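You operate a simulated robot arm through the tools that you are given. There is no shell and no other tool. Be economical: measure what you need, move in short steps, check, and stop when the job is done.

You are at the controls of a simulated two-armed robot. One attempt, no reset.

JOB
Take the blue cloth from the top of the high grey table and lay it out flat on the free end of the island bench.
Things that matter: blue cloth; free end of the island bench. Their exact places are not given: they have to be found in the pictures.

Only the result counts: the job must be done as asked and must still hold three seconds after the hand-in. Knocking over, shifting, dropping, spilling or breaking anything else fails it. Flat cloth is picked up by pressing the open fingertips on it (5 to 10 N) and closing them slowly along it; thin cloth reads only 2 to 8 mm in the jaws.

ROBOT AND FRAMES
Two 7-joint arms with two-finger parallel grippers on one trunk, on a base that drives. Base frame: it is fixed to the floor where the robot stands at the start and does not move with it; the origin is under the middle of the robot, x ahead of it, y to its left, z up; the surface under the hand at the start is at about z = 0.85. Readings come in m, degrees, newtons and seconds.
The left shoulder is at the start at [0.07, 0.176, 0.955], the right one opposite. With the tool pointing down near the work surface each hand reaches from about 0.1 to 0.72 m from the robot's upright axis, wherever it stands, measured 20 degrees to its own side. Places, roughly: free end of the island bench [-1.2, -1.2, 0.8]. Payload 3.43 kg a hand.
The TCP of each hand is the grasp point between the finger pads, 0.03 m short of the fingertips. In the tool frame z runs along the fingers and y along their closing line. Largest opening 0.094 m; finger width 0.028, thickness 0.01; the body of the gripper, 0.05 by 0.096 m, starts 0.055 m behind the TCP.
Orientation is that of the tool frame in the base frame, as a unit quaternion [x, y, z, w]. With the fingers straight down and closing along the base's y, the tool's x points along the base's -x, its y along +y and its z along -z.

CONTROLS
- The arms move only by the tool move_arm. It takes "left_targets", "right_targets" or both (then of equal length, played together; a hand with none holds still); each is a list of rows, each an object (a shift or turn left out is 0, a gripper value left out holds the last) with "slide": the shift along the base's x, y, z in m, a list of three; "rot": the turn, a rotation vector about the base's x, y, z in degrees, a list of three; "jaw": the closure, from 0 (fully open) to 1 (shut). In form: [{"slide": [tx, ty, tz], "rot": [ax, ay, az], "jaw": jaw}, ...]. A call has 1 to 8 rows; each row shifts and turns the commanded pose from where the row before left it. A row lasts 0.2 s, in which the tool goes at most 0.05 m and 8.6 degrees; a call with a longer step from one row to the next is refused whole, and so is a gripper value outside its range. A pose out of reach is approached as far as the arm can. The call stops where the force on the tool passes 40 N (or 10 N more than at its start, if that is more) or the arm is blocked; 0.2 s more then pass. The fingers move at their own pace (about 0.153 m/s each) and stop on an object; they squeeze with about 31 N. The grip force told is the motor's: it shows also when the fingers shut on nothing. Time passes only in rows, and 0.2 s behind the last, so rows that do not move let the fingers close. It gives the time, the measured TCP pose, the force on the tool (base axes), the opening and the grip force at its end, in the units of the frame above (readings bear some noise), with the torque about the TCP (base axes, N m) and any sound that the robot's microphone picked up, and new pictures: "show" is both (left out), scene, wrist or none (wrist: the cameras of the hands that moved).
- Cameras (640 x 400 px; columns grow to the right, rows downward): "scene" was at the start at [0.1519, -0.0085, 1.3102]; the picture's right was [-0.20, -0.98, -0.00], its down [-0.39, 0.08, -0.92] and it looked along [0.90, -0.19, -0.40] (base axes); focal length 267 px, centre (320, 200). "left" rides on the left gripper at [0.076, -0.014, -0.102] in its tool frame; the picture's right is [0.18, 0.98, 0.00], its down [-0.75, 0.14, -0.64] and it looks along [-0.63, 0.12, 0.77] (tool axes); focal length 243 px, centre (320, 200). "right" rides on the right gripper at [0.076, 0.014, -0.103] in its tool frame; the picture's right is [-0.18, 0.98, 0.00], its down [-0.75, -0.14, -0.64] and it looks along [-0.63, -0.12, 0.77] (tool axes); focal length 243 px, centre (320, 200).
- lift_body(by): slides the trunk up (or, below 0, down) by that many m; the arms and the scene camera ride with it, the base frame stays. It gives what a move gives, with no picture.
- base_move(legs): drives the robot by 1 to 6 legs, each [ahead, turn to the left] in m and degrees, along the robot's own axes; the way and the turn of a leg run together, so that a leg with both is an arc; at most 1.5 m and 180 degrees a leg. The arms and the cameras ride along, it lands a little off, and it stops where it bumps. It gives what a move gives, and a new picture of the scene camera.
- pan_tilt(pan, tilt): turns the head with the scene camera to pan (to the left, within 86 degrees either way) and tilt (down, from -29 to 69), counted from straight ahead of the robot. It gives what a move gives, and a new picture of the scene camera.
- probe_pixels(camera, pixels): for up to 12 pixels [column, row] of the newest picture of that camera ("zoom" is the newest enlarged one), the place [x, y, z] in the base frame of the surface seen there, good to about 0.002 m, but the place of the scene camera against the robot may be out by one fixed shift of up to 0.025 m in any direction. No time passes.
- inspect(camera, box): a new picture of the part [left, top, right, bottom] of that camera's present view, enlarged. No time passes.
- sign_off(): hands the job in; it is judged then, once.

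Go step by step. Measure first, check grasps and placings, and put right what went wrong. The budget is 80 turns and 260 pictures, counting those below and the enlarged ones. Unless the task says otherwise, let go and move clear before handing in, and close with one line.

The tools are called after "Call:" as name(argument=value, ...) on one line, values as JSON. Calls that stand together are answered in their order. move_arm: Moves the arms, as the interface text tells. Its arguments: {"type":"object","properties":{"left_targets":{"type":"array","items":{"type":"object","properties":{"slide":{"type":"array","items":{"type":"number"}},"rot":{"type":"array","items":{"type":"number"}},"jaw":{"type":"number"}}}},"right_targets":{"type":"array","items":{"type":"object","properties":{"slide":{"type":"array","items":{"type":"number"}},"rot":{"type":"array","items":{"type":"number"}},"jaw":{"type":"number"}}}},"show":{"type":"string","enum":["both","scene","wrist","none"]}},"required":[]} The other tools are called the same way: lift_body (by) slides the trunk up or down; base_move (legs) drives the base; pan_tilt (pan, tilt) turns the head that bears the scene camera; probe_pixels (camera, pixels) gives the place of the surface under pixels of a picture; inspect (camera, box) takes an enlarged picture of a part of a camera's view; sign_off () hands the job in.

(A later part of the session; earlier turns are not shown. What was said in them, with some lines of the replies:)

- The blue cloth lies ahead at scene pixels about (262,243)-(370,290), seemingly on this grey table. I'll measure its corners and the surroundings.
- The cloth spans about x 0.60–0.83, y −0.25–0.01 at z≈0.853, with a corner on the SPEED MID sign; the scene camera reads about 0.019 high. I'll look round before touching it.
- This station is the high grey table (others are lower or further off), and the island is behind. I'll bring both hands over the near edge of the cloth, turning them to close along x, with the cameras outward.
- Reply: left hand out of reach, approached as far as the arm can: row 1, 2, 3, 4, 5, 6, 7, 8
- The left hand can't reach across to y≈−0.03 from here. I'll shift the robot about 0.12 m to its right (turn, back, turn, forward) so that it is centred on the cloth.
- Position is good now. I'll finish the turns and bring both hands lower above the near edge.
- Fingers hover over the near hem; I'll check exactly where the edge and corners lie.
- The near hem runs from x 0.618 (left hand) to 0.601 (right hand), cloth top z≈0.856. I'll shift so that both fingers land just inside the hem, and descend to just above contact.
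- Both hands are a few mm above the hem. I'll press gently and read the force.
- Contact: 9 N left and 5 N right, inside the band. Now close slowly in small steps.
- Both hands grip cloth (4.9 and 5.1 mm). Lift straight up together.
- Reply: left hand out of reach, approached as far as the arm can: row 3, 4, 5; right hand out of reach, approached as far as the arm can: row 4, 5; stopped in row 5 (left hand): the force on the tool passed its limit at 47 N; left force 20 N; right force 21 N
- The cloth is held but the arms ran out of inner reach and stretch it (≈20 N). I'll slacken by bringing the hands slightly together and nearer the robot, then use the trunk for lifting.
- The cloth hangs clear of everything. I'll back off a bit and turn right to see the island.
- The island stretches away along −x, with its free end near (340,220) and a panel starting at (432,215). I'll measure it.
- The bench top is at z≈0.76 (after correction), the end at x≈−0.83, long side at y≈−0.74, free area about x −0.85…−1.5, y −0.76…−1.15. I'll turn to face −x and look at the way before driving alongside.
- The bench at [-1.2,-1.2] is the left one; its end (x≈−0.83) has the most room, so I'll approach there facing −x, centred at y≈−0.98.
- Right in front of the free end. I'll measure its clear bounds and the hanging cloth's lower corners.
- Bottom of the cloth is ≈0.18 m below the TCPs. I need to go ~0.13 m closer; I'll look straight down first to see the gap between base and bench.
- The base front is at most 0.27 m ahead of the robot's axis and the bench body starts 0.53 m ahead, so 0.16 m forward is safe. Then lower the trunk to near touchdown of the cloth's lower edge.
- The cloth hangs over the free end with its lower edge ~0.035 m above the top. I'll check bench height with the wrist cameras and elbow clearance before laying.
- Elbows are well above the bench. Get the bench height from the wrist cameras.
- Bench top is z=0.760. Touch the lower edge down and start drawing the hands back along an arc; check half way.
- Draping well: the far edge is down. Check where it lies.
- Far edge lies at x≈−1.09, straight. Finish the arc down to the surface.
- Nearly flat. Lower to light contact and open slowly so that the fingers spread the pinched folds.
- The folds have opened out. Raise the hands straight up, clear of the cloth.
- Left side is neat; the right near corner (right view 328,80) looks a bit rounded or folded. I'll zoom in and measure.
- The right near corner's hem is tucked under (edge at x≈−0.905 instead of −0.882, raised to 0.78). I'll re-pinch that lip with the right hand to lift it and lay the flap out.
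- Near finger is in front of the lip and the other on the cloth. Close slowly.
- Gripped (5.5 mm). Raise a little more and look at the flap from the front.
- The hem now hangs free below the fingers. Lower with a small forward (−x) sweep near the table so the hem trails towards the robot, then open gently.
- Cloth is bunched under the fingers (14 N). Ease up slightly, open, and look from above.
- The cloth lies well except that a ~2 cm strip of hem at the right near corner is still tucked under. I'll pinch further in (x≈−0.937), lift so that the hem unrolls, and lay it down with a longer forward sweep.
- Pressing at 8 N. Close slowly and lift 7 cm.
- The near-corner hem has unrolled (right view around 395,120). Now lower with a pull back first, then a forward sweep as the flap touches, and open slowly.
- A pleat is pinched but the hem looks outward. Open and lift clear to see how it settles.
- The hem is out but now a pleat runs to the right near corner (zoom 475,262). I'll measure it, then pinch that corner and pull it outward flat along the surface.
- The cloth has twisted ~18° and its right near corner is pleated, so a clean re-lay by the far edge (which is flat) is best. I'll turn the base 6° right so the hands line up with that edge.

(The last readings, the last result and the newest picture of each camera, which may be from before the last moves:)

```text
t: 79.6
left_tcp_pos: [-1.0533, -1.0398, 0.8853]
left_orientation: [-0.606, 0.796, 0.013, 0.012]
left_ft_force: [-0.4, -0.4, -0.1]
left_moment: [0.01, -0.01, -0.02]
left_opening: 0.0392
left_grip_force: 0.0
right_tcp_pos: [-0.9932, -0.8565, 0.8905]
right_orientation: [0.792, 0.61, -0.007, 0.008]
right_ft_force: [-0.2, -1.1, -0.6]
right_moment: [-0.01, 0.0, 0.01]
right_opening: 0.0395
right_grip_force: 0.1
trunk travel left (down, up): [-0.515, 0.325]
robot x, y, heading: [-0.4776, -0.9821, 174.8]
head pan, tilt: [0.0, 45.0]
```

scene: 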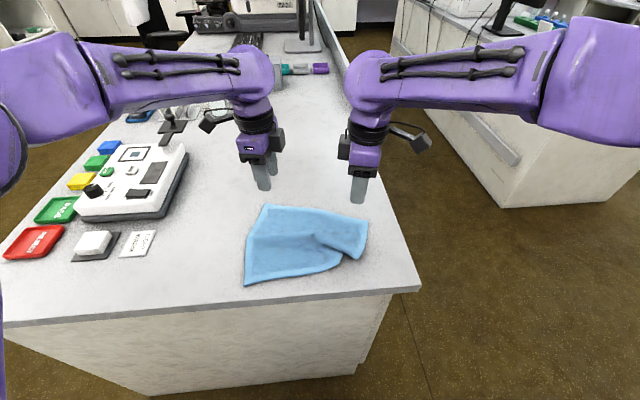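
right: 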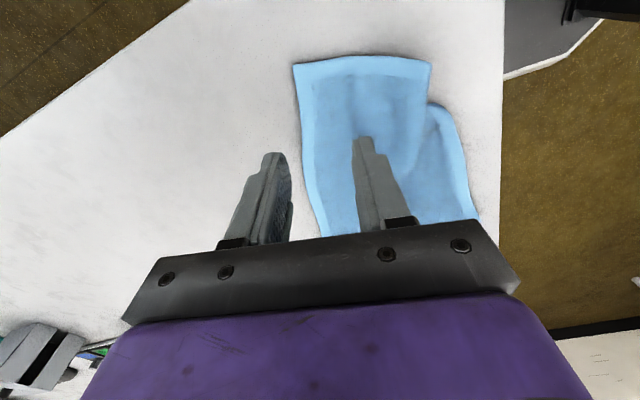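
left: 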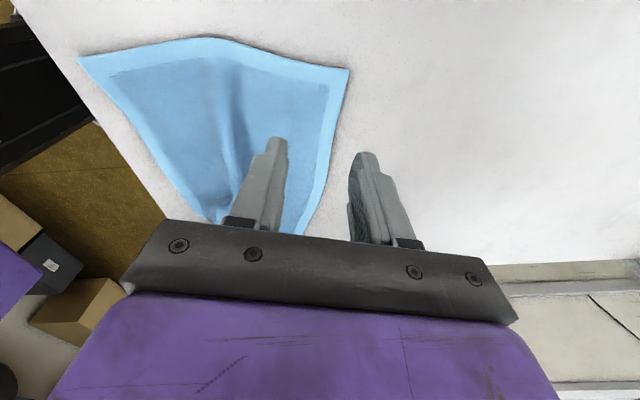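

Both hands are near the far edge. Measure it precisely.

Call:
probe_pixels(camera="right", pixels=[[294, 66], [302, 120], [310, 180], [320, 228], [430, 62], [425, 100]])

Call:
probe_pixels(camera="left", pixels=[[347, 70], [337, 120], [325, 170], [310, 215], [80, 58]])

```text
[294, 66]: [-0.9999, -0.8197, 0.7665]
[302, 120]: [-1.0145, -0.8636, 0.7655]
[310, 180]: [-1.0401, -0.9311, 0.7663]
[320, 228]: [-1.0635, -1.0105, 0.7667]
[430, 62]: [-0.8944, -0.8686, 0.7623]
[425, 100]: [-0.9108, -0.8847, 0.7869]
```

```text
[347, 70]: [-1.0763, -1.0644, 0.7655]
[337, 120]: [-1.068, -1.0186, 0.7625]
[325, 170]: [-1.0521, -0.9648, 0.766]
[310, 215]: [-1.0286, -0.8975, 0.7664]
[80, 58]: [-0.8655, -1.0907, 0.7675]
```

The edge sits 17 mm outside each TCP, as wanted: outer fingers will land just off the hem. Descend.

Call:
move_arm(left_targets=[{"slide": [0, 0, -0.035]}, {"slide": [0, 0, -0.035]}, {"slide": [0, 0, -0.014]}, {"slide": [0, 0, -0.005]}], right_targets=[{"slide": [-0.001, 0, -0.037]}, {"slide": [0, 0, -0.037]}, {"slide": [0, 0, -0.016]}, {"slide": [0, 0, -0.005]}], show="wrist")

```text
t: 80.6
left_tcp_pos: [-1.053, -1.0379, 0.7984]
left_orientation: [-0.606, 0.795, 0.013, 0.011]
left_ft_force: [0.2, -0.5, 0.7]
left_moment: [0.0, -0.02, 0.01]
left_opening: 0.0395
left_grip_force: 0.1
right_tcp_pos: [-0.992, -0.8556, 0.7977]
right_orientation: [0.792, 0.61, -0.009, 0.007]
right_ft_force: [-0.3, 0.2, 0.1]
right_moment: [0.06, -0.01, -0.02]
right_opening: 0.0394
right_grip_force: 0.1
trunk travel left (down, up): [-0.515, 0.325]
robot x, y, heading: [-0.4758, -0.9826, 174.5]
head pan, tilt: [0.0, 45.0]
```

right: 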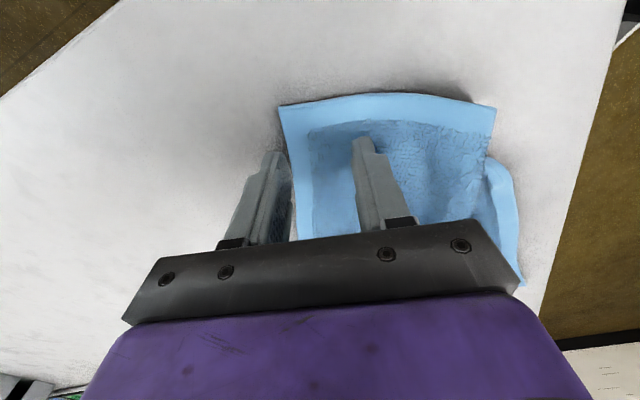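
left: 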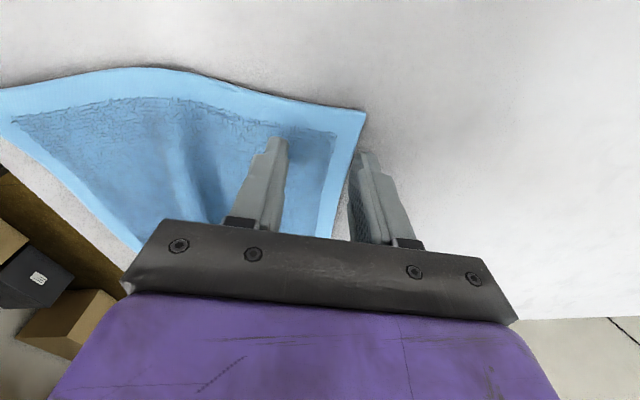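

Outer fingers straddle the hem just outside. Press a few mm and close slowly.

Call:
move_arm(left_targets=[{"slide": [0, 0, -0.003]}, {"slide": [0, 0, -0.003]}], right_targets=[{"slide": [0, 0, -0.003]}, {"slide": [0, 0, -0.003]}], show="none")

```text
t: 81.2
left_tcp_pos: [-1.0514, -1.0396, 0.7937]
left_orientation: [-0.606, 0.795, 0.015, 0.009]
left_ft_force: [-0.5, 0.3, 5.2]
left_moment: [-0.02, -0.05, 0.01]
left_opening: 0.0392
left_grip_force: 0.0
right_tcp_pos: [-0.9919, -0.8555, 0.7936]
right_orientation: [0.792, 0.611, -0.01, 0.007]
right_ft_force: [0.7, -0.3, 11.9]
right_moment: [0.04, -0.26, 0.01]
right_opening: 0.0395
right_grip_force: 0.0
trunk travel left (down, up): [-0.515, 0.325]
robot x, y, heading: [-0.4737, -0.9827, 174.6]
head pan, tilt: [0.0, 45.0]
```

Call:
move_arm(left_targets=[{"slide": [0, 0, -0.001], "jaw": 0.64}, {"jaw": 0.7}, {"jaw": 0.76}, {"jaw": 0.82}, {"jaw": 0.88}, {"jaw": 0.94}, {"jaw": 1.0}, {}], right_targets=[{"slide": [0, 0, 0.001], "jaw": 0.64}, {"jaw": 0.7}, {"jaw": 0.76}, {"jaw": 0.82}, {"jaw": 0.88}, {"jaw": 0.94}, {"jaw": 1.0}, {}], show="wrist")

```text
t: 83.0
left_tcp_pos: [-1.0496, -1.0393, 0.792]
left_orientation: [-0.606, 0.796, 0.015, 0.009]
left_ft_force: [1.8, 0.5, 19.5]
left_moment: [-0.11, -0.11, 0.04]
left_opening: 0.007
left_grip_force: 30.7
right_tcp_pos: [-0.9907, -0.8553, 0.7937]
right_orientation: [0.792, 0.61, -0.009, 0.005]
right_ft_force: [-0.1, -1.6, 3.9]
right_moment: [-0.04, -0.05, 0.01]
right_opening: 0.0051
right_grip_force: 30.7
trunk travel left (down, up): [-0.515, 0.325]
robot x, y, heading: [-0.4775, -0.983, 174.7]
head pan, tilt: [0.0, 45.0]
```

right: 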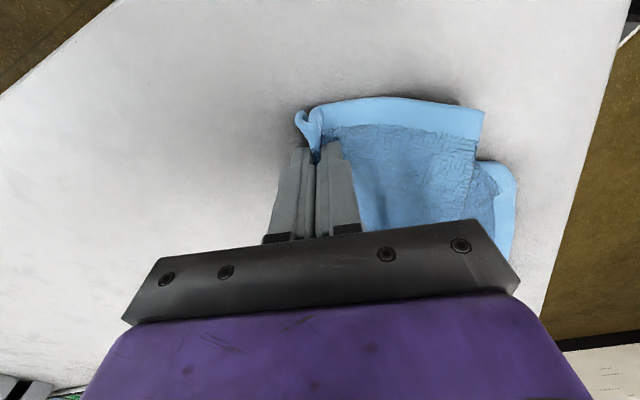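
left: 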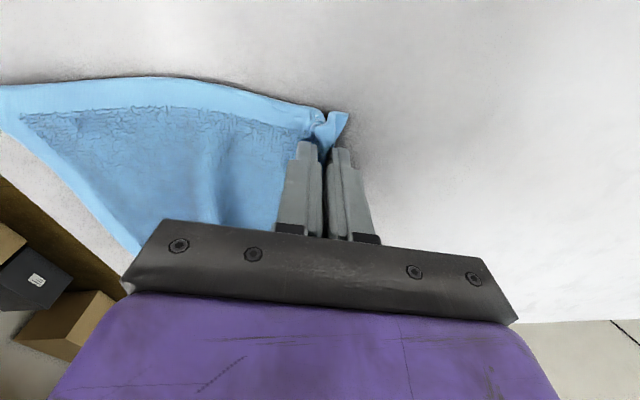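

Both gripped by the hem (7.0 and 5.1 mm). Lift with the trunk so the spacing holds.

Call:
lift_body(by=0.23)

Call:
pan_tilt(pan=0, tilt=48)

Call:
inspect(camera="scene", box=[200, 100, 440, 250])

```text
t: 85.4
left_tcp_pos: [-1.0525, -1.0389, 1.0202]
left_orientation: [-0.606, 0.795, 0.013, 0.011]
left_ft_force: [0.1, 1.4, -0.4]
left_moment: [0.04, 0.02, -0.01]
left_opening: 0.0053
left_grip_force: 30.9
right_tcp_pos: [-0.9923, -0.8555, 1.0221]
right_orientation: [0.792, 0.61, -0.009, 0.008]
right_ft_force: [-0.5, -0.1, 0.1]
right_moment: [-0.01, 0.02, 0.03]
right_opening: 0.005
right_grip_force: 30.9
trunk travel left (down, up): [-0.745, 0.095]
robot x, y, heading: [-0.4743, -0.9848, 174.3]
head pan, tilt: [0.0, 45.0]
```

```text
t: 86.1
left_tcp_pos: [-1.0519, -1.04, 1.0211]
left_orientation: [-0.606, 0.795, 0.013, 0.01]
left_ft_force: [0.0, 1.1, 0.1]
left_moment: [0.03, 0.01, -0.02]
left_opening: 0.005
left_grip_force: 31.1
right_tcp_pos: [-0.9918, -0.8545, 1.0223]
right_orientation: [0.792, 0.61, -0.008, 0.007]
right_ft_force: [0.2, -1.1, -0.6]
right_moment: [-0.01, -0.01, 0.0]
right_opening: 0.0051
right_grip_force: 30.9
trunk travel left (down, up): [-0.745, 0.095]
robot x, y, heading: [-0.4764, -0.9826, 174.6]
head pan, tilt: [0.0, 48.0]
```

scene: 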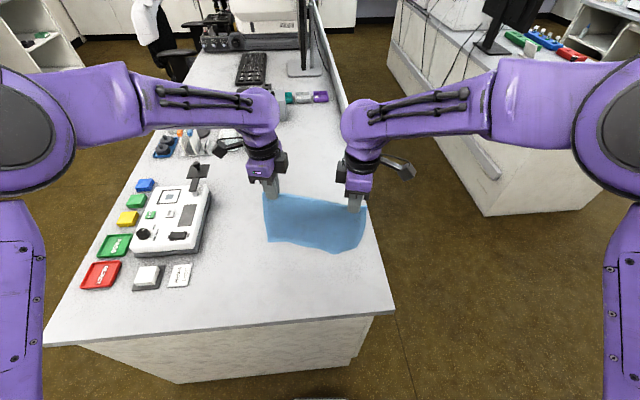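

```text
2.67 times, centred on (320, 175) of scene
```

zoom: 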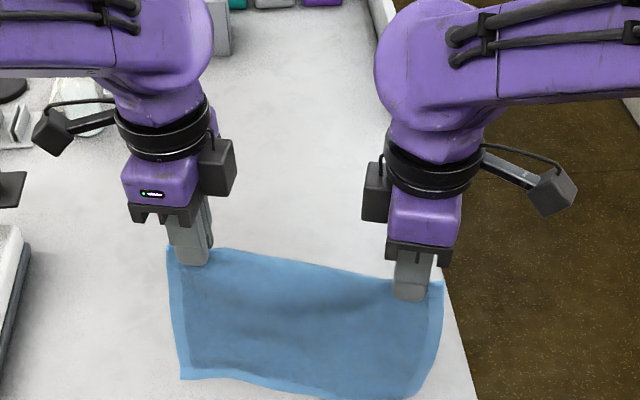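

The cloth hangs nearly straight; only its lower right corner curls a little. I'll square up: turn the base back 5.4°, then bring the hands level, raised and nearer to me for a forward lay that drags the lower edge out.

Call:
base_move(legs=[[0, 5.4]])

Call:
move_arm(left_targets=[{"slide": [0.0199, 0, 0.021], "rot": [0, 0, 1.25]}, {"slide": [0.0199, 0, 0.021], "rot": [0, 0, 1.25]}, {"slide": [0.0199, 0, 0.021], "rot": [0, 0, 1.25]}, {"slide": [0.0199, 0, 0.021], "rot": [0, 0, 1.25]}, {"slide": [0.0199, 0, 0.021], "rot": [0, 0, 1.25]}, {"slide": [0.0199, 0, 0.021], "rot": [0, 0, 1.25]}, {"slide": [0.0199, 0, 0.021], "rot": [0, 0, 1.25]}, {"slide": [0.0199, 0, 0.021], "rot": [0, 0, 1.25]}], right_targets=[{"slide": [0.0146, 0, 0.021], "rot": [0, 0, 1.25]}, {"slide": [0.0146, 0, 0.021], "rot": [0, 0, 1.25]}, {"slide": [0.0146, 0, 0.021], "rot": [0, 0, 1.25]}, {"slide": [0.0146, 0, 0.021], "rot": [0, 0, 1.25]}, {"slide": [0.0146, 0, 0.021], "rot": [0, 0, 1.25]}, {"slide": [0.0146, 0, 0.021], "rot": [0, 0, 1.25]}, {"slide": [0.0146, 0, 0.021], "rot": [0, 0, 1.25]}, {"slide": [0.0146, 0, 0.021], "rot": [0, 0, 1.25]}], show="scene")

```text
t: 87.0
left_tcp_pos: [-1.0446, -1.0913, 1.0214]
left_orientation: [-0.642, 0.767, 0.015, 0.01]
left_ft_force: [-0.7, 1.5, -0.7]
left_moment: [0.01, 0.01, -0.04]
left_opening: 0.0051
left_grip_force: 31.0
right_tcp_pos: [-1.0014, -0.9021, 1.0219]
right_orientation: [0.763, 0.646, -0.009, 0.009]
right_ft_force: [0.4, -0.4, -0.2]
right_moment: [-0.02, 0.02, -0.05]
right_opening: 0.0051
right_grip_force: 31.1
trunk travel left (down, up): [-0.745, 0.095]
robot x, y, heading: [-0.4748, -0.983, 179.6]
head pan, tilt: [0.0, 48.0]
```

scene: 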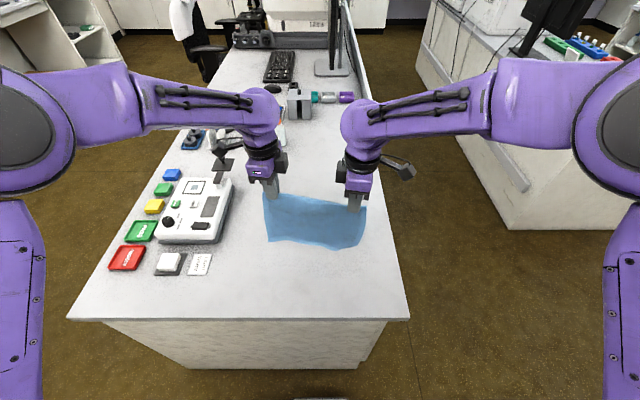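

```text
t: 88.8
left_tcp_pos: [-0.8856, -1.0941, 1.1885]
left_orientation: [0.707, -0.707, -0.017, -0.008]
left_ft_force: [0.1, 0.2, 0.6]
left_moment: [-0.03, -0.01, -0.04]
left_opening: 0.0053
left_grip_force: 31.0
right_tcp_pos: [-0.8815, -0.9035, 1.1906]
right_orientation: [0.704, 0.71, -0.008, 0.008]
right_ft_force: [-0.7, -0.9, -0.3]
right_moment: [0.0, 0.01, -0.04]
right_opening: 0.0048
right_grip_force: 31.3
trunk travel left (down, up): [-0.745, 0.095]
robot x, y, heading: [-0.4788, -0.9822, 179.8]
head pan, tilt: [0.0, 48.0]
```

scene: 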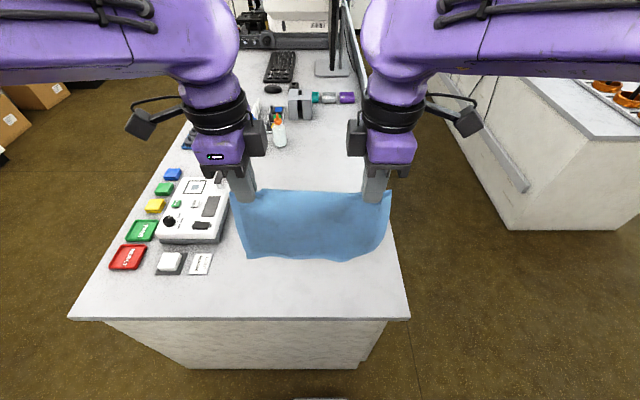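

Hands level and square. Inspect the lower right corner while lowering the trunk close to touchdown.

Call:
lift_body(by=-0.175)

Call:
move_arm(left_targets=[{"slide": [0, 0, -0.003]}], right_targets=[{"slide": [-0.003, 0, -0.003]}])

Call:
inspect(camera="scene", box=[210, 160, 430, 298])

```text
t: 90.7
left_tcp_pos: [-0.887, -1.0941, 1.0129]
left_orientation: [-0.706, 0.708, 0.015, 0.009]
left_ft_force: [0.1, -0.1, -0.2]
left_moment: [0.0, 0.0, -0.04]
left_opening: 0.0051
left_grip_force: 30.6
right_tcp_pos: [-0.8841, -0.9042, 1.0149]
right_orientation: [0.704, 0.71, -0.008, 0.009]
right_ft_force: [0.5, -0.6, -0.1]
right_moment: [0.02, 0.02, -0.09]
right_opening: 0.0048
right_grip_force: 31.1
trunk travel left (down, up): [-0.57, 0.27]
robot x, y, heading: [-0.4742, -0.981, 179.6]
head pan, tilt: [0.0, 48.0]
```

```text
t: 91.1
left_tcp_pos: [-0.8876, -1.0943, 1.0098]
left_orientation: [-0.707, 0.707, 0.015, 0.008]
left_ft_force: [-0.3, -0.7, 0.0]
left_moment: [-0.02, 0.03, -0.05]
left_opening: 0.005
left_grip_force: 30.9
right_tcp_pos: [-0.8869, -0.9035, 1.0113]
right_orientation: [0.703, 0.711, -0.007, 0.008]
right_ft_force: [0.2, -0.6, -0.4]
right_moment: [0.03, -0.04, -0.04]
right_opening: 0.0047
right_grip_force: 31.0
trunk travel left (down, up): [-0.57, 0.27]
robot x, y, heading: [-0.4732, -0.9828, 179.8]
head pan, tilt: [0.0, 48.0]
```

scene: 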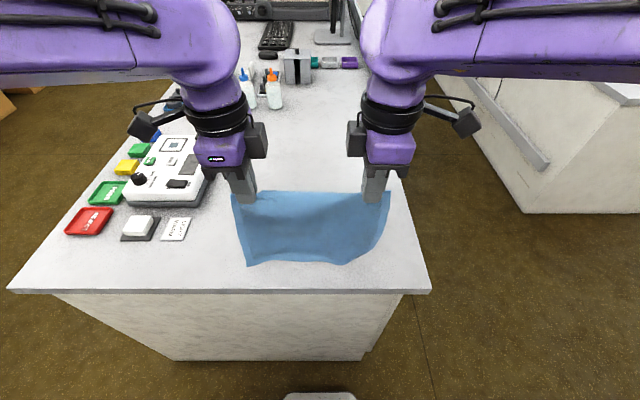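
right: 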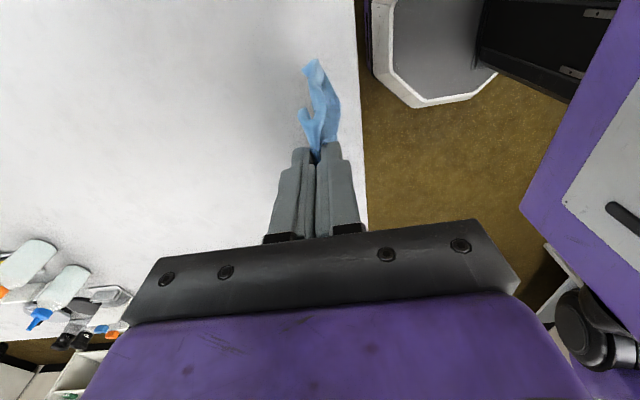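
left: 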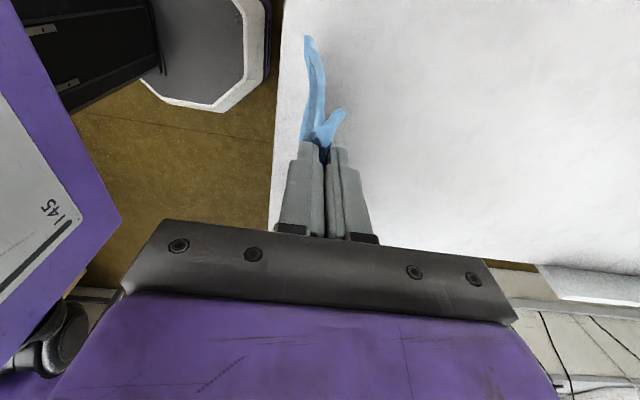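

```text
2.90 times, centred on (320, 229) of scene
```

zoom: 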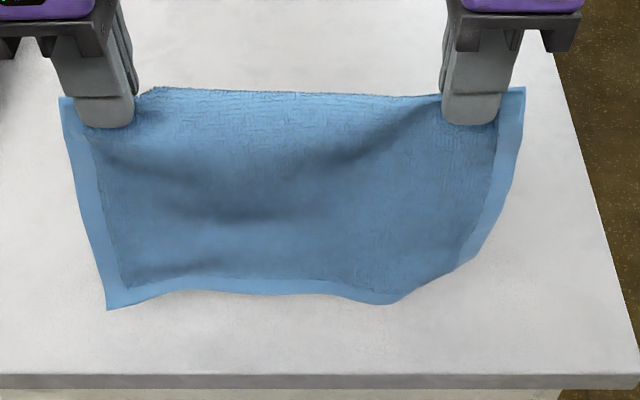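

The lower right corner bends backward (away from me); dragging the touching edge forward should flip it out. Touch down and drag ~7 cm.

Call:
move_arm(left_targets=[{"slide": [0, 0, -0.02]}, {"slide": [-0.005, 0, -0.018]}, {"slide": [-0.02, 0, -0.004]}, {"slide": [-0.02, 0, 0]}, {"slide": [-0.02, 0, 0]}, {"slide": [-0.015, 0, 0]}], right_targets=[{"slide": [0, 0, -0.02]}, {"slide": [-0.005, 0, -0.018]}, {"slide": [-0.02, 0, -0.004]}, {"slide": [-0.02, 0, 0]}, {"slide": [-0.02, 0, 0]}, {"slide": [-0.015, 0, 0]}])

Call:
inspect(camera="scene", box=[210, 150, 430, 288])

```text
t: 92.5
left_tcp_pos: [-0.969, -1.093, 0.9691]
left_orientation: [-0.706, 0.708, 0.016, 0.01]
left_ft_force: [0.0, -0.3, 0.9]
left_moment: [0.01, -0.01, -0.03]
left_opening: 0.0052
left_grip_force: 30.7
right_tcp_pos: [-0.9658, -0.9032, 0.9688]
right_orientation: [0.704, 0.71, -0.006, 0.01]
right_ft_force: [-0.3, 0.4, 0.5]
right_moment: [0.0, -0.03, -0.04]
right_opening: 0.0047
right_grip_force: 31.3
trunk travel left (down, up): [-0.57, 0.27]
robot x, y, heading: [-0.4756, -0.9832, 179.9]
head pan, tilt: [0.0, 48.0]
```

scene: 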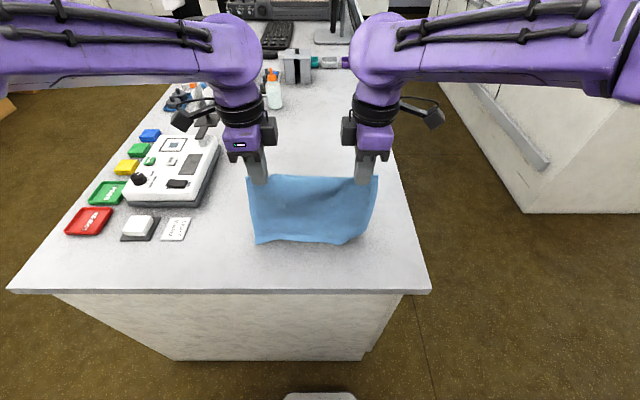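
right: 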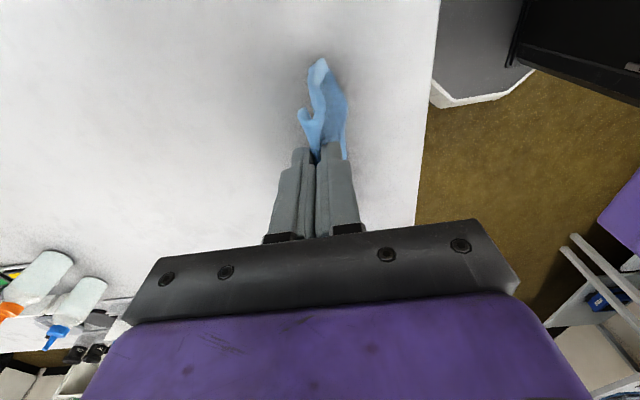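
left: 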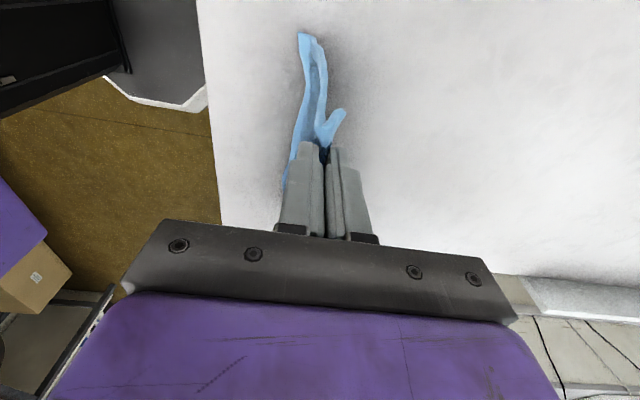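

```text
2.90 times, centred on (320, 219) of scene
```

zoom: 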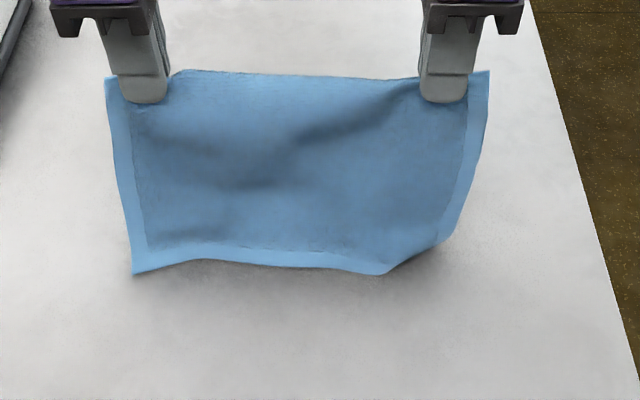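

The corner is still bent back. Lower further so that more of it rests, and drag forward again.

Call:
move_arm(left_targets=[{"slide": [0.005, 0, -0.015]}, {"slide": [0.005, 0, -0.015]}, {"slide": [-0.02, 0, 0]}, {"slide": [-0.025, 0, 0]}, {"slide": [-0.025, 0, 0]}, {"slide": [-0.02, 0, 0]}], right_targets=[{"slide": [0.005, 0, -0.015]}, {"slide": [0.005, 0, -0.015]}, {"slide": [-0.02, 0, 0]}, {"slide": [-0.025, 0, 0]}, {"slide": [-0.025, 0, 0]}, {"slide": [-0.02, 0, 0]}])

Call:
inspect(camera="scene", box=[210, 130, 430, 268])

```text
t: 93.9
left_tcp_pos: [-1.05, -1.0944, 0.9373]
left_orientation: [-0.707, 0.707, 0.015, 0.009]
left_ft_force: [-0.6, 0.8, -0.1]
left_moment: [0.02, -0.01, -0.05]
left_opening: 0.0052
left_grip_force: 30.9
right_tcp_pos: [-1.0466, -0.9026, 0.9387]
right_orientation: [0.704, 0.71, -0.007, 0.009]
right_ft_force: [0.1, -0.5, -0.2]
right_moment: [0.01, -0.02, -0.02]
right_opening: 0.0049
right_grip_force: 31.1
trunk travel left (down, up): [-0.57, 0.27]
robot x, y, heading: [-0.4736, -0.9818, 180.0]
head pan, tilt: [0.0, 48.0]
```

scene: 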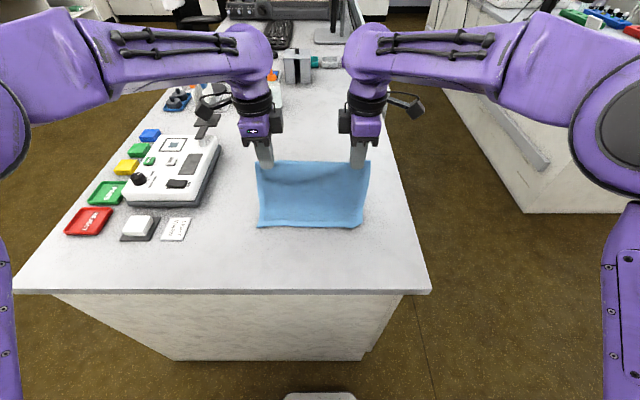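
right: 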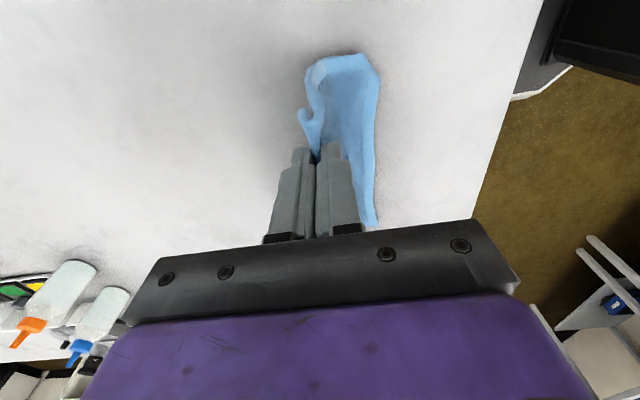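
left: 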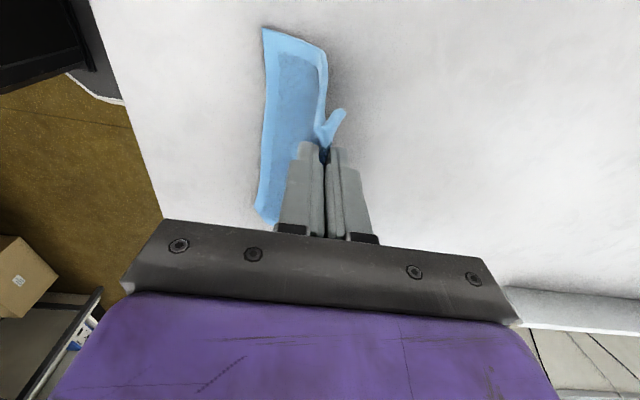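

```text
2.90 times, centred on (320, 199) of scene
```

zoom: 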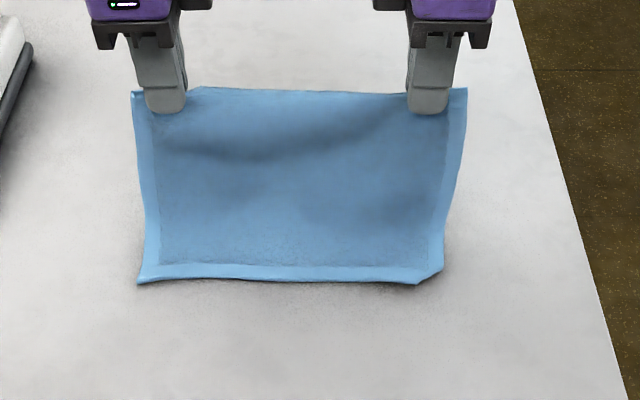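

Dragging worked: only a small tip (zoom 430,280) is left. Lower 3 cm more and drag a further 5 cm using the base.

Call:
move_arm(left_targets=[{"slide": [-0.005, 0, -0.015]}, {"slide": [-0.005, 0, -0.015]}], right_targets=[{"slide": [-0.007, 0, -0.016]}, {"slide": [-0.006, 0, -0.015]}], show="none")

Call:
base_move(legs=[[0.05, 0]])

Call:
inspect(camera="scene", box=[210, 130, 430, 268])

Call:
inspect(camera="right", box=[240, 20, 480, 170])

```text
t: 94.5
left_tcp_pos: [-1.0591, -1.0939, 0.906]
left_orientation: [-0.706, 0.708, 0.015, 0.01]
left_ft_force: [0.5, 0.6, 0.8]
left_moment: [0.03, 0.03, -0.08]
left_opening: 0.0053
left_grip_force: 30.7
right_tcp_pos: [-1.06, -0.9029, 0.9086]
right_orientation: [0.704, 0.71, -0.007, 0.009]
right_ft_force: [0.1, -0.2, -0.9]
right_moment: [-0.04, 0.0, -0.01]
right_opening: 0.005
right_grip_force: 31.3
trunk travel left (down, up): [-0.57, 0.27]
robot x, y, heading: [-0.4712, -0.9847, 179.9]
head pan, tilt: [0.0, 48.0]
```

```text
t: 95.5
left_tcp_pos: [-1.1049, -1.0934, 0.9097]
left_orientation: [-0.706, 0.708, 0.015, 0.009]
left_ft_force: [0.5, 1.3, -0.6]
left_moment: [0.01, 0.02, -0.03]
left_opening: 0.005
left_grip_force: 31.7
right_tcp_pos: [-1.108, -0.9022, 0.9104]
right_orientation: [0.704, 0.71, -0.008, 0.008]
right_ft_force: [0.1, -1.3, 0.1]
right_moment: [-0.03, 0.02, -0.08]
right_opening: 0.0048
right_grip_force: 31.0
trunk travel left (down, up): [-0.57, 0.27]
robot x, y, heading: [-0.5256, -0.9837, 179.9]
head pan, tilt: [0.0, 48.0]
```

scene: 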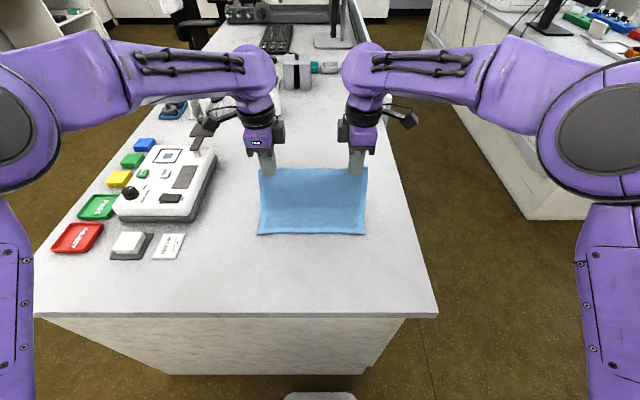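

```text
2.90 times, centred on (320, 199) of scene
```

zoom: 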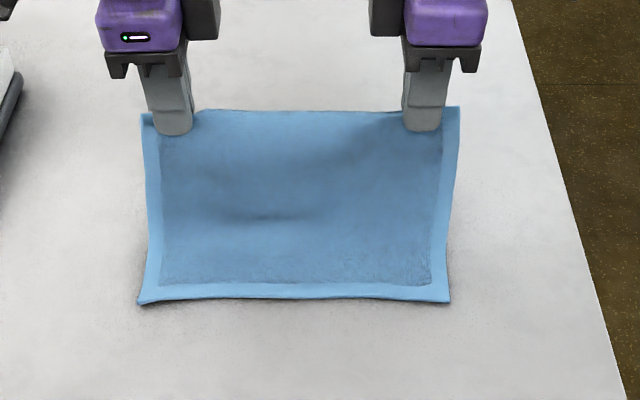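

```text
2.67 times, centred on (360, 95) of right
```

zoom: 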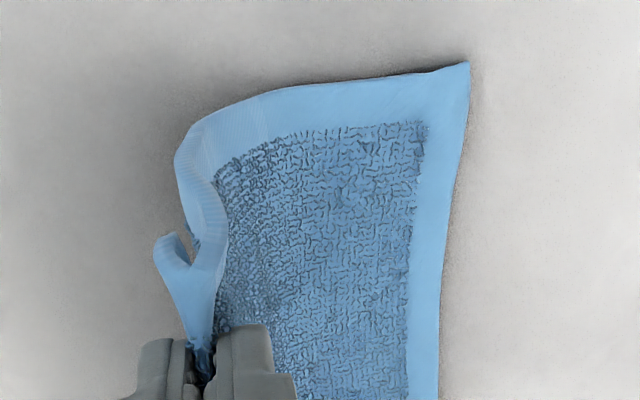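

The near corners are now both fully out. Measure the near edge to plan the final lowering.

Call:
probe_pixels(camera="zoom", pixels=[[466, 68], [440, 250], [300, 90], [190, 150], [165, 240]])

```text
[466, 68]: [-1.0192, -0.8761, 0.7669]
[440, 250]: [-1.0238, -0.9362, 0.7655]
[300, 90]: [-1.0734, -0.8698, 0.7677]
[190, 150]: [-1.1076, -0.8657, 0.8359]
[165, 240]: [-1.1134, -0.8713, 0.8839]
```

Near edge lies at x≈−1.02, so the held edge must go to about −1.21. I'll advance the base 3 cm, then lower along the arc.

Call:
base_move(legs=[[0.03, 0]])

Call:
move_arm(left_targets=[{"slide": [-0.019, 0, -0.012]}, {"slide": [-0.016, 0, -0.014]}, {"slide": [-0.013, 0, -0.016]}, {"slide": [-0.01, 0, -0.018]}, {"slide": [-0.008, 0, -0.018]}, {"slide": [-0.006, 0, -0.016]}, {"slide": [-0.004, 0, -0.01]}], right_targets=[{"slide": [-0.018, 0, -0.012]}, {"slide": [-0.015, 0, -0.014]}, {"slide": [-0.013, 0, -0.016]}, {"slide": [-0.01, 0, -0.018]}, {"slide": [-0.008, 0, -0.018]}, {"slide": [-0.006, 0, -0.016]}, {"slide": [-0.004, 0, -0.01]}])

Call:
inspect(camera="right", box=[200, 20, 480, 195])

Call:
inspect(camera="left", box=[160, 20, 440, 195])

```text
t: 96.3
left_tcp_pos: [-1.137, -1.0936, 0.9075]
left_orientation: [-0.706, 0.708, 0.016, 0.009]
left_ft_force: [-0.1, 0.2, 0.4]
left_moment: [-0.01, 0.03, -0.03]
left_opening: 0.005
left_grip_force: 30.8
right_tcp_pos: [-1.1383, -0.9022, 0.9095]
right_orientation: [0.704, 0.71, -0.008, 0.009]
right_ft_force: [-0.2, 0.1, 0.4]
right_moment: [-0.02, 0.03, -0.08]
right_opening: 0.0047
right_grip_force: 30.9
trunk travel left (down, up): [-0.57, 0.27]
robot x, y, heading: [-0.5569, -0.9795, 179.9]
head pan, tilt: [0.0, 48.0]
```

scene: 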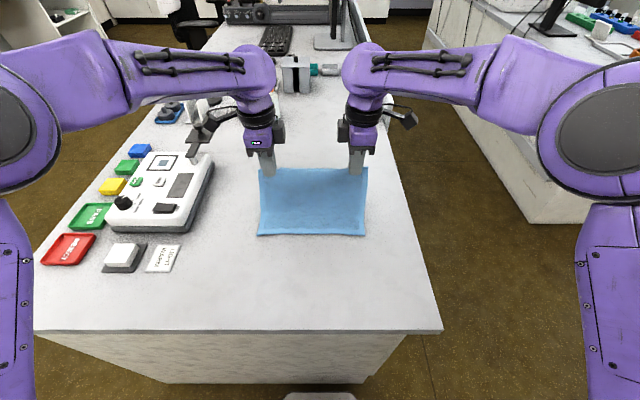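

```text
t: 97.9
left_tcp_pos: [-1.2135, -1.0943, 0.8027]
left_orientation: [-0.707, 0.707, 0.015, 0.009]
left_ft_force: [0.0, 0.3, 0.1]
left_moment: [0.01, 0.03, -0.04]
left_opening: 0.0051
left_grip_force: 31.2
right_tcp_pos: [-1.2144, -0.9004, 0.8059]
right_orientation: [0.704, 0.71, -0.007, 0.009]
right_ft_force: [0.3, -0.5, -0.5]
right_moment: [-0.02, 0.04, -0.06]
right_opening: 0.0049
right_grip_force: 31.2
trunk travel left (down, up): [-0.57, 0.27]
robot x, y, heading: [-0.5557, -0.9794, 179.7]
head pan, tilt: [0.0, 48.0]
```

scene: 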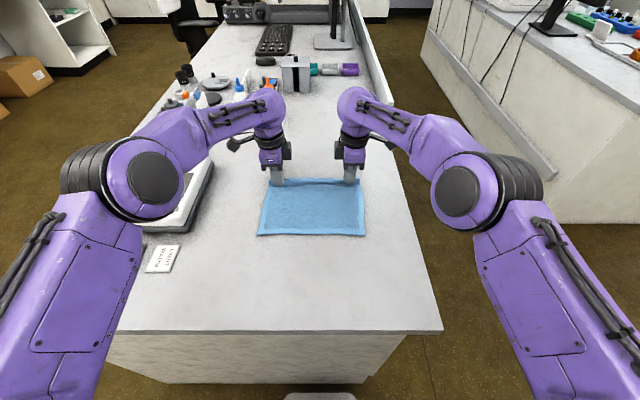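
right: 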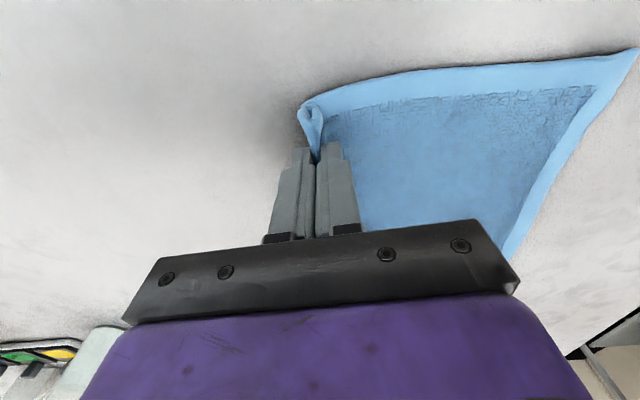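
left: 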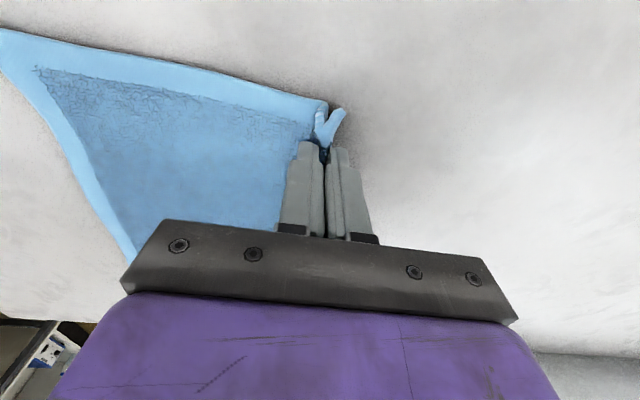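

```text
2.29 times, centred on (340, 108) of right
```

zoom: 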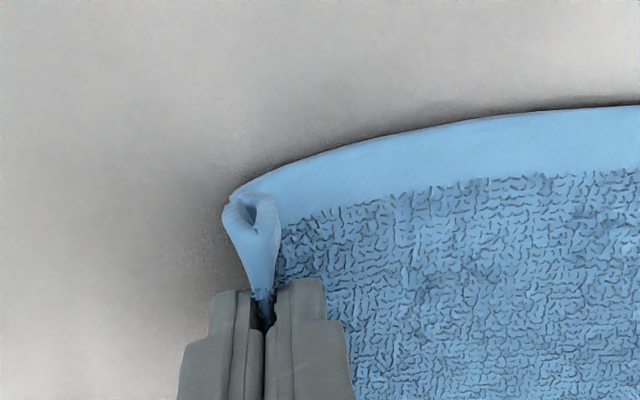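

```text
2.29 times, centred on (300, 108) of left
```

zoom: 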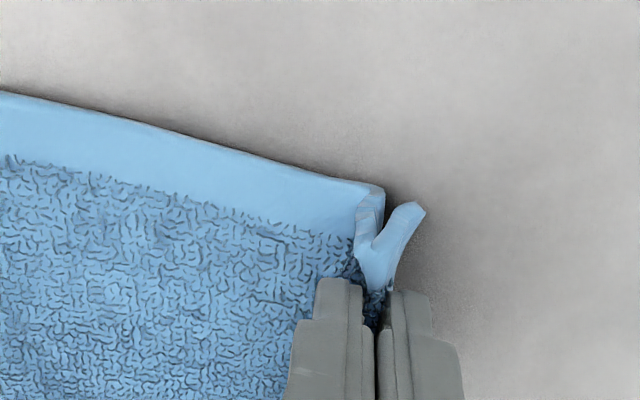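

Laid taut. Check elbow clearance over the device, then ease down and open.

Call:
probe_pixels(camera="scene", pixels=[[150, 220], [125, 200], [190, 150], [180, 235], [155, 185]])

Call:
move_arm(left_targets=[{"slide": [-0.003, 0, -0.005]}, {"jaw": 0.93}, {"jaw": 0.86}, {"jaw": 0.79}, {"jaw": 0.72}, {"jaw": 0.65}, {"jaw": 0.58}, {}], right_targets=[{"slide": [-0.003, 0, -0.008]}, {"jaw": 0.93}, {"jaw": 0.86}, {"jaw": 0.79}, {"jaw": 0.72}, {"jaw": 0.65}, {"jaw": 0.58}, {}], show="wrist")

```text
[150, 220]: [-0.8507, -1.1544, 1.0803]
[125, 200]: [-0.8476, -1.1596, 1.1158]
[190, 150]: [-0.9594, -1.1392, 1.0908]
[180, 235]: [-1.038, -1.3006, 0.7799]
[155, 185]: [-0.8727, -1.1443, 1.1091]
```

```text
t: 99.7
left_tcp_pos: [-1.2154, -1.0945, 0.7993]
left_orientation: [-0.707, 0.707, 0.015, 0.009]
left_ft_force: [-0.4, -0.3, 0.0]
left_moment: [0.01, 0.0, -0.03]
left_opening: 0.0394
left_grip_force: 0.1
right_tcp_pos: [-1.2168, -0.9001, 0.7965]
right_orientation: [0.704, 0.71, -0.007, 0.009]
right_ft_force: [0.0, -0.3, 2.0]
right_moment: [-0.01, -0.01, -0.01]
right_opening: 0.0393
right_grip_force: 0.0
trunk travel left (down, up): [-0.57, 0.27]
robot x, y, heading: [-0.5522, -0.9826, 180.1]
head pan, tilt: [0.0, 48.0]
```

right: 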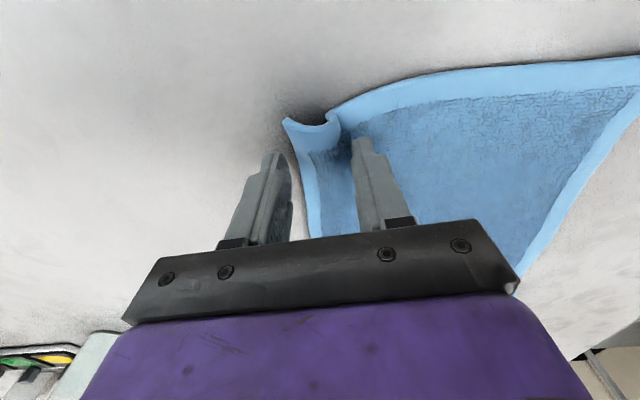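
left: 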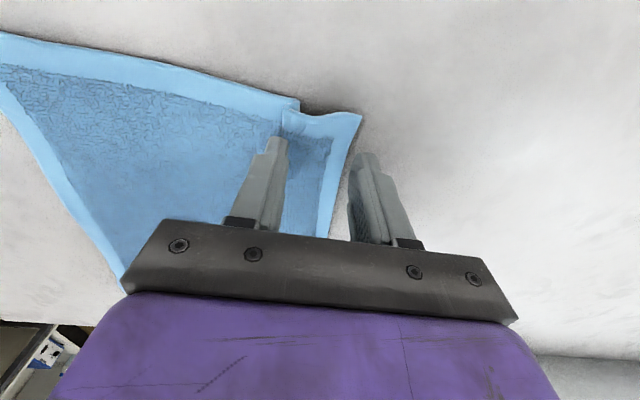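

Both far corners have opened out with hem visible. Lift the hands straight up.

Call:
move_arm(left_targets=[{"slide": [0, 0, 0.015]}, {"slide": [0, 0, 0.035]}, {"slide": [0, 0, 0.04]}], right_targets=[{"slide": [0, 0, 0.015]}, {"slide": [0, 0, 0.035]}, {"slide": [0, 0, 0.04]}])

Call:
inspect(camera="right", box=[220, 0, 480, 162])

Call:
inspect(camera="scene", box=[230, 150, 400, 256])

```text
t: 100.5
left_tcp_pos: [-1.2176, -1.0934, 0.8914]
left_orientation: [-0.706, 0.708, 0.015, 0.008]
left_ft_force: [0.4, 0.5, 0.1]
left_moment: [-0.01, -0.02, -0.02]
left_opening: 0.0395
left_grip_force: 0.1
right_tcp_pos: [-1.2162, -0.9021, 0.8866]
right_orientation: [0.704, 0.71, -0.007, 0.009]
right_ft_force: [1.2, 0.5, -0.5]
right_moment: [-0.04, 0.06, -0.03]
right_opening: 0.0397
right_grip_force: 0.1
trunk travel left (down, up): [-0.57, 0.27]
robot x, y, heading: [-0.5537, -0.9809, 179.8]
head pan, tilt: [0.0, 48.0]
```

scene: 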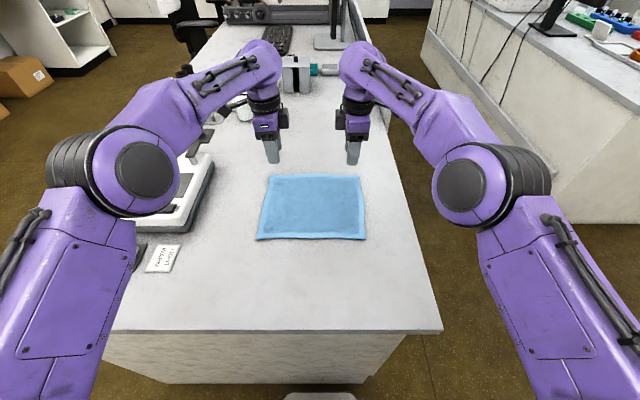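
right: 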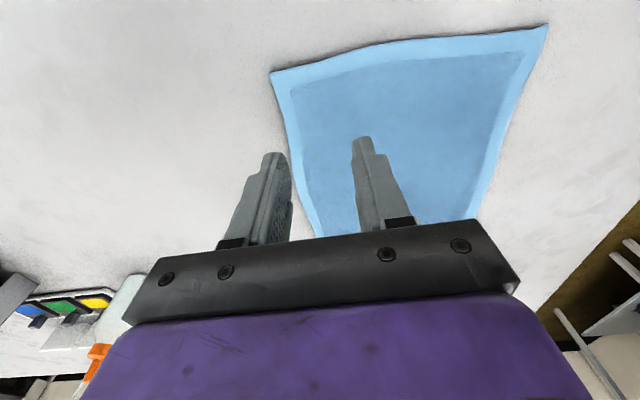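
left: 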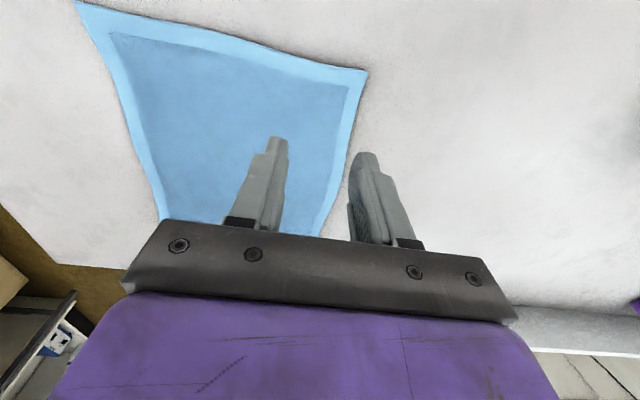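

```text
2.46 times, centred on (350, 81) of right
```

zoom: 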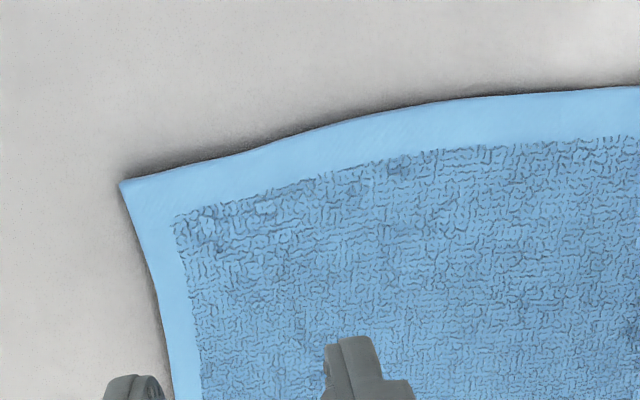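

```text
3.76 times, centred on (315, 203) of scene
```

zoom: 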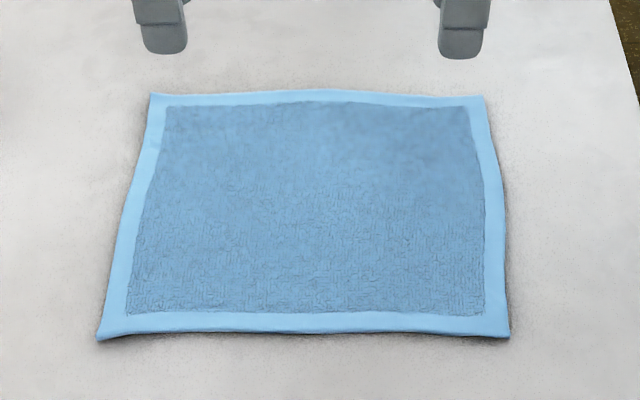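

The cloth lies perfectly flat with all four corners out. Raise the trunk, back off and make a last check.

Call:
probe_pixels(camera="zoom", pixels=[[152, 97], [485, 98], [508, 335], [100, 337], [320, 200], [320, 95], [310, 330], [200, 150], [420, 270], [560, 250]])

Call:
lift_body(by=0.15)

Call:
base_move(legs=[[-0.3, 0]])

```text
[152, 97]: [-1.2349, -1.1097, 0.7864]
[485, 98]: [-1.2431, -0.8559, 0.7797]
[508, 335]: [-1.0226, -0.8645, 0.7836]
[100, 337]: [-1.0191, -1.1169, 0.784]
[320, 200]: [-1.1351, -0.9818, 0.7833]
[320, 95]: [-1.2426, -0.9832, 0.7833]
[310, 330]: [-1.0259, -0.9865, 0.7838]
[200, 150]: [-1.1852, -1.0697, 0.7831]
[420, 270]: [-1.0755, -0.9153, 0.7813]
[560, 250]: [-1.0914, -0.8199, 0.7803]
```

```text
t: 102.2
left_tcp_pos: [-1.218, -1.0933, 1.0399]
left_orientation: [-0.706, 0.708, 0.015, 0.009]
left_ft_force: [-0.5, 0.9, -0.4]
left_moment: [0.0, 0.01, 0.0]
left_opening: 0.0396
left_grip_force: 0.0
right_tcp_pos: [-1.2155, -0.9016, 1.0376]
right_orientation: [0.704, 0.71, -0.007, 0.008]
right_ft_force: [0.3, -0.5, 0.1]
right_moment: [0.02, 0.0, -0.01]
right_opening: 0.0398
right_grip_force: 0.0
trunk travel left (down, up): [-0.72, 0.12]
robot x, y, heading: [-0.5514, -0.9821, 179.8]
head pan, tilt: [0.0, 48.0]
```

```text
t: 104.3
left_tcp_pos: [-0.9248, -1.0928, 1.0391]
left_orientation: [-0.705, 0.709, 0.015, 0.01]
left_ft_force: [0.0, 0.8, 0.3]
left_moment: [0.01, -0.02, 0.0]
left_opening: 0.0394
left_grip_force: 0.1
right_tcp_pos: [-0.922, -0.9006, 1.0362]
right_orientation: [0.705, 0.709, -0.007, 0.008]
right_ft_force: [-1.0, -0.3, 0.1]
right_moment: [-0.02, -0.01, 0.02]
right_opening: 0.0393
right_grip_force: 0.1
trunk travel left (down, up): [-0.72, 0.12]
robot x, y, heading: [-0.2615, -0.9838, 179.5]
head pan, tilt: [0.0, 48.0]
```

scene: 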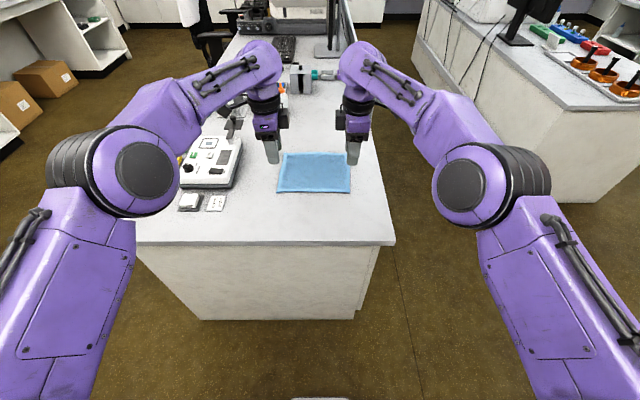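

The cloth lies flat (every sampled point within about 5 mm of the bench top), spread to about 0.25 × 0.22 m. The hands are clear and nothing else has moved, so I'm handing in.

Call:
sign_off()

```text
The job is handed in.
```

The blue cloth is laid out flat on the free end of the island bench; both hands are clear, nothing else looked disturbed, and the job is handed in.
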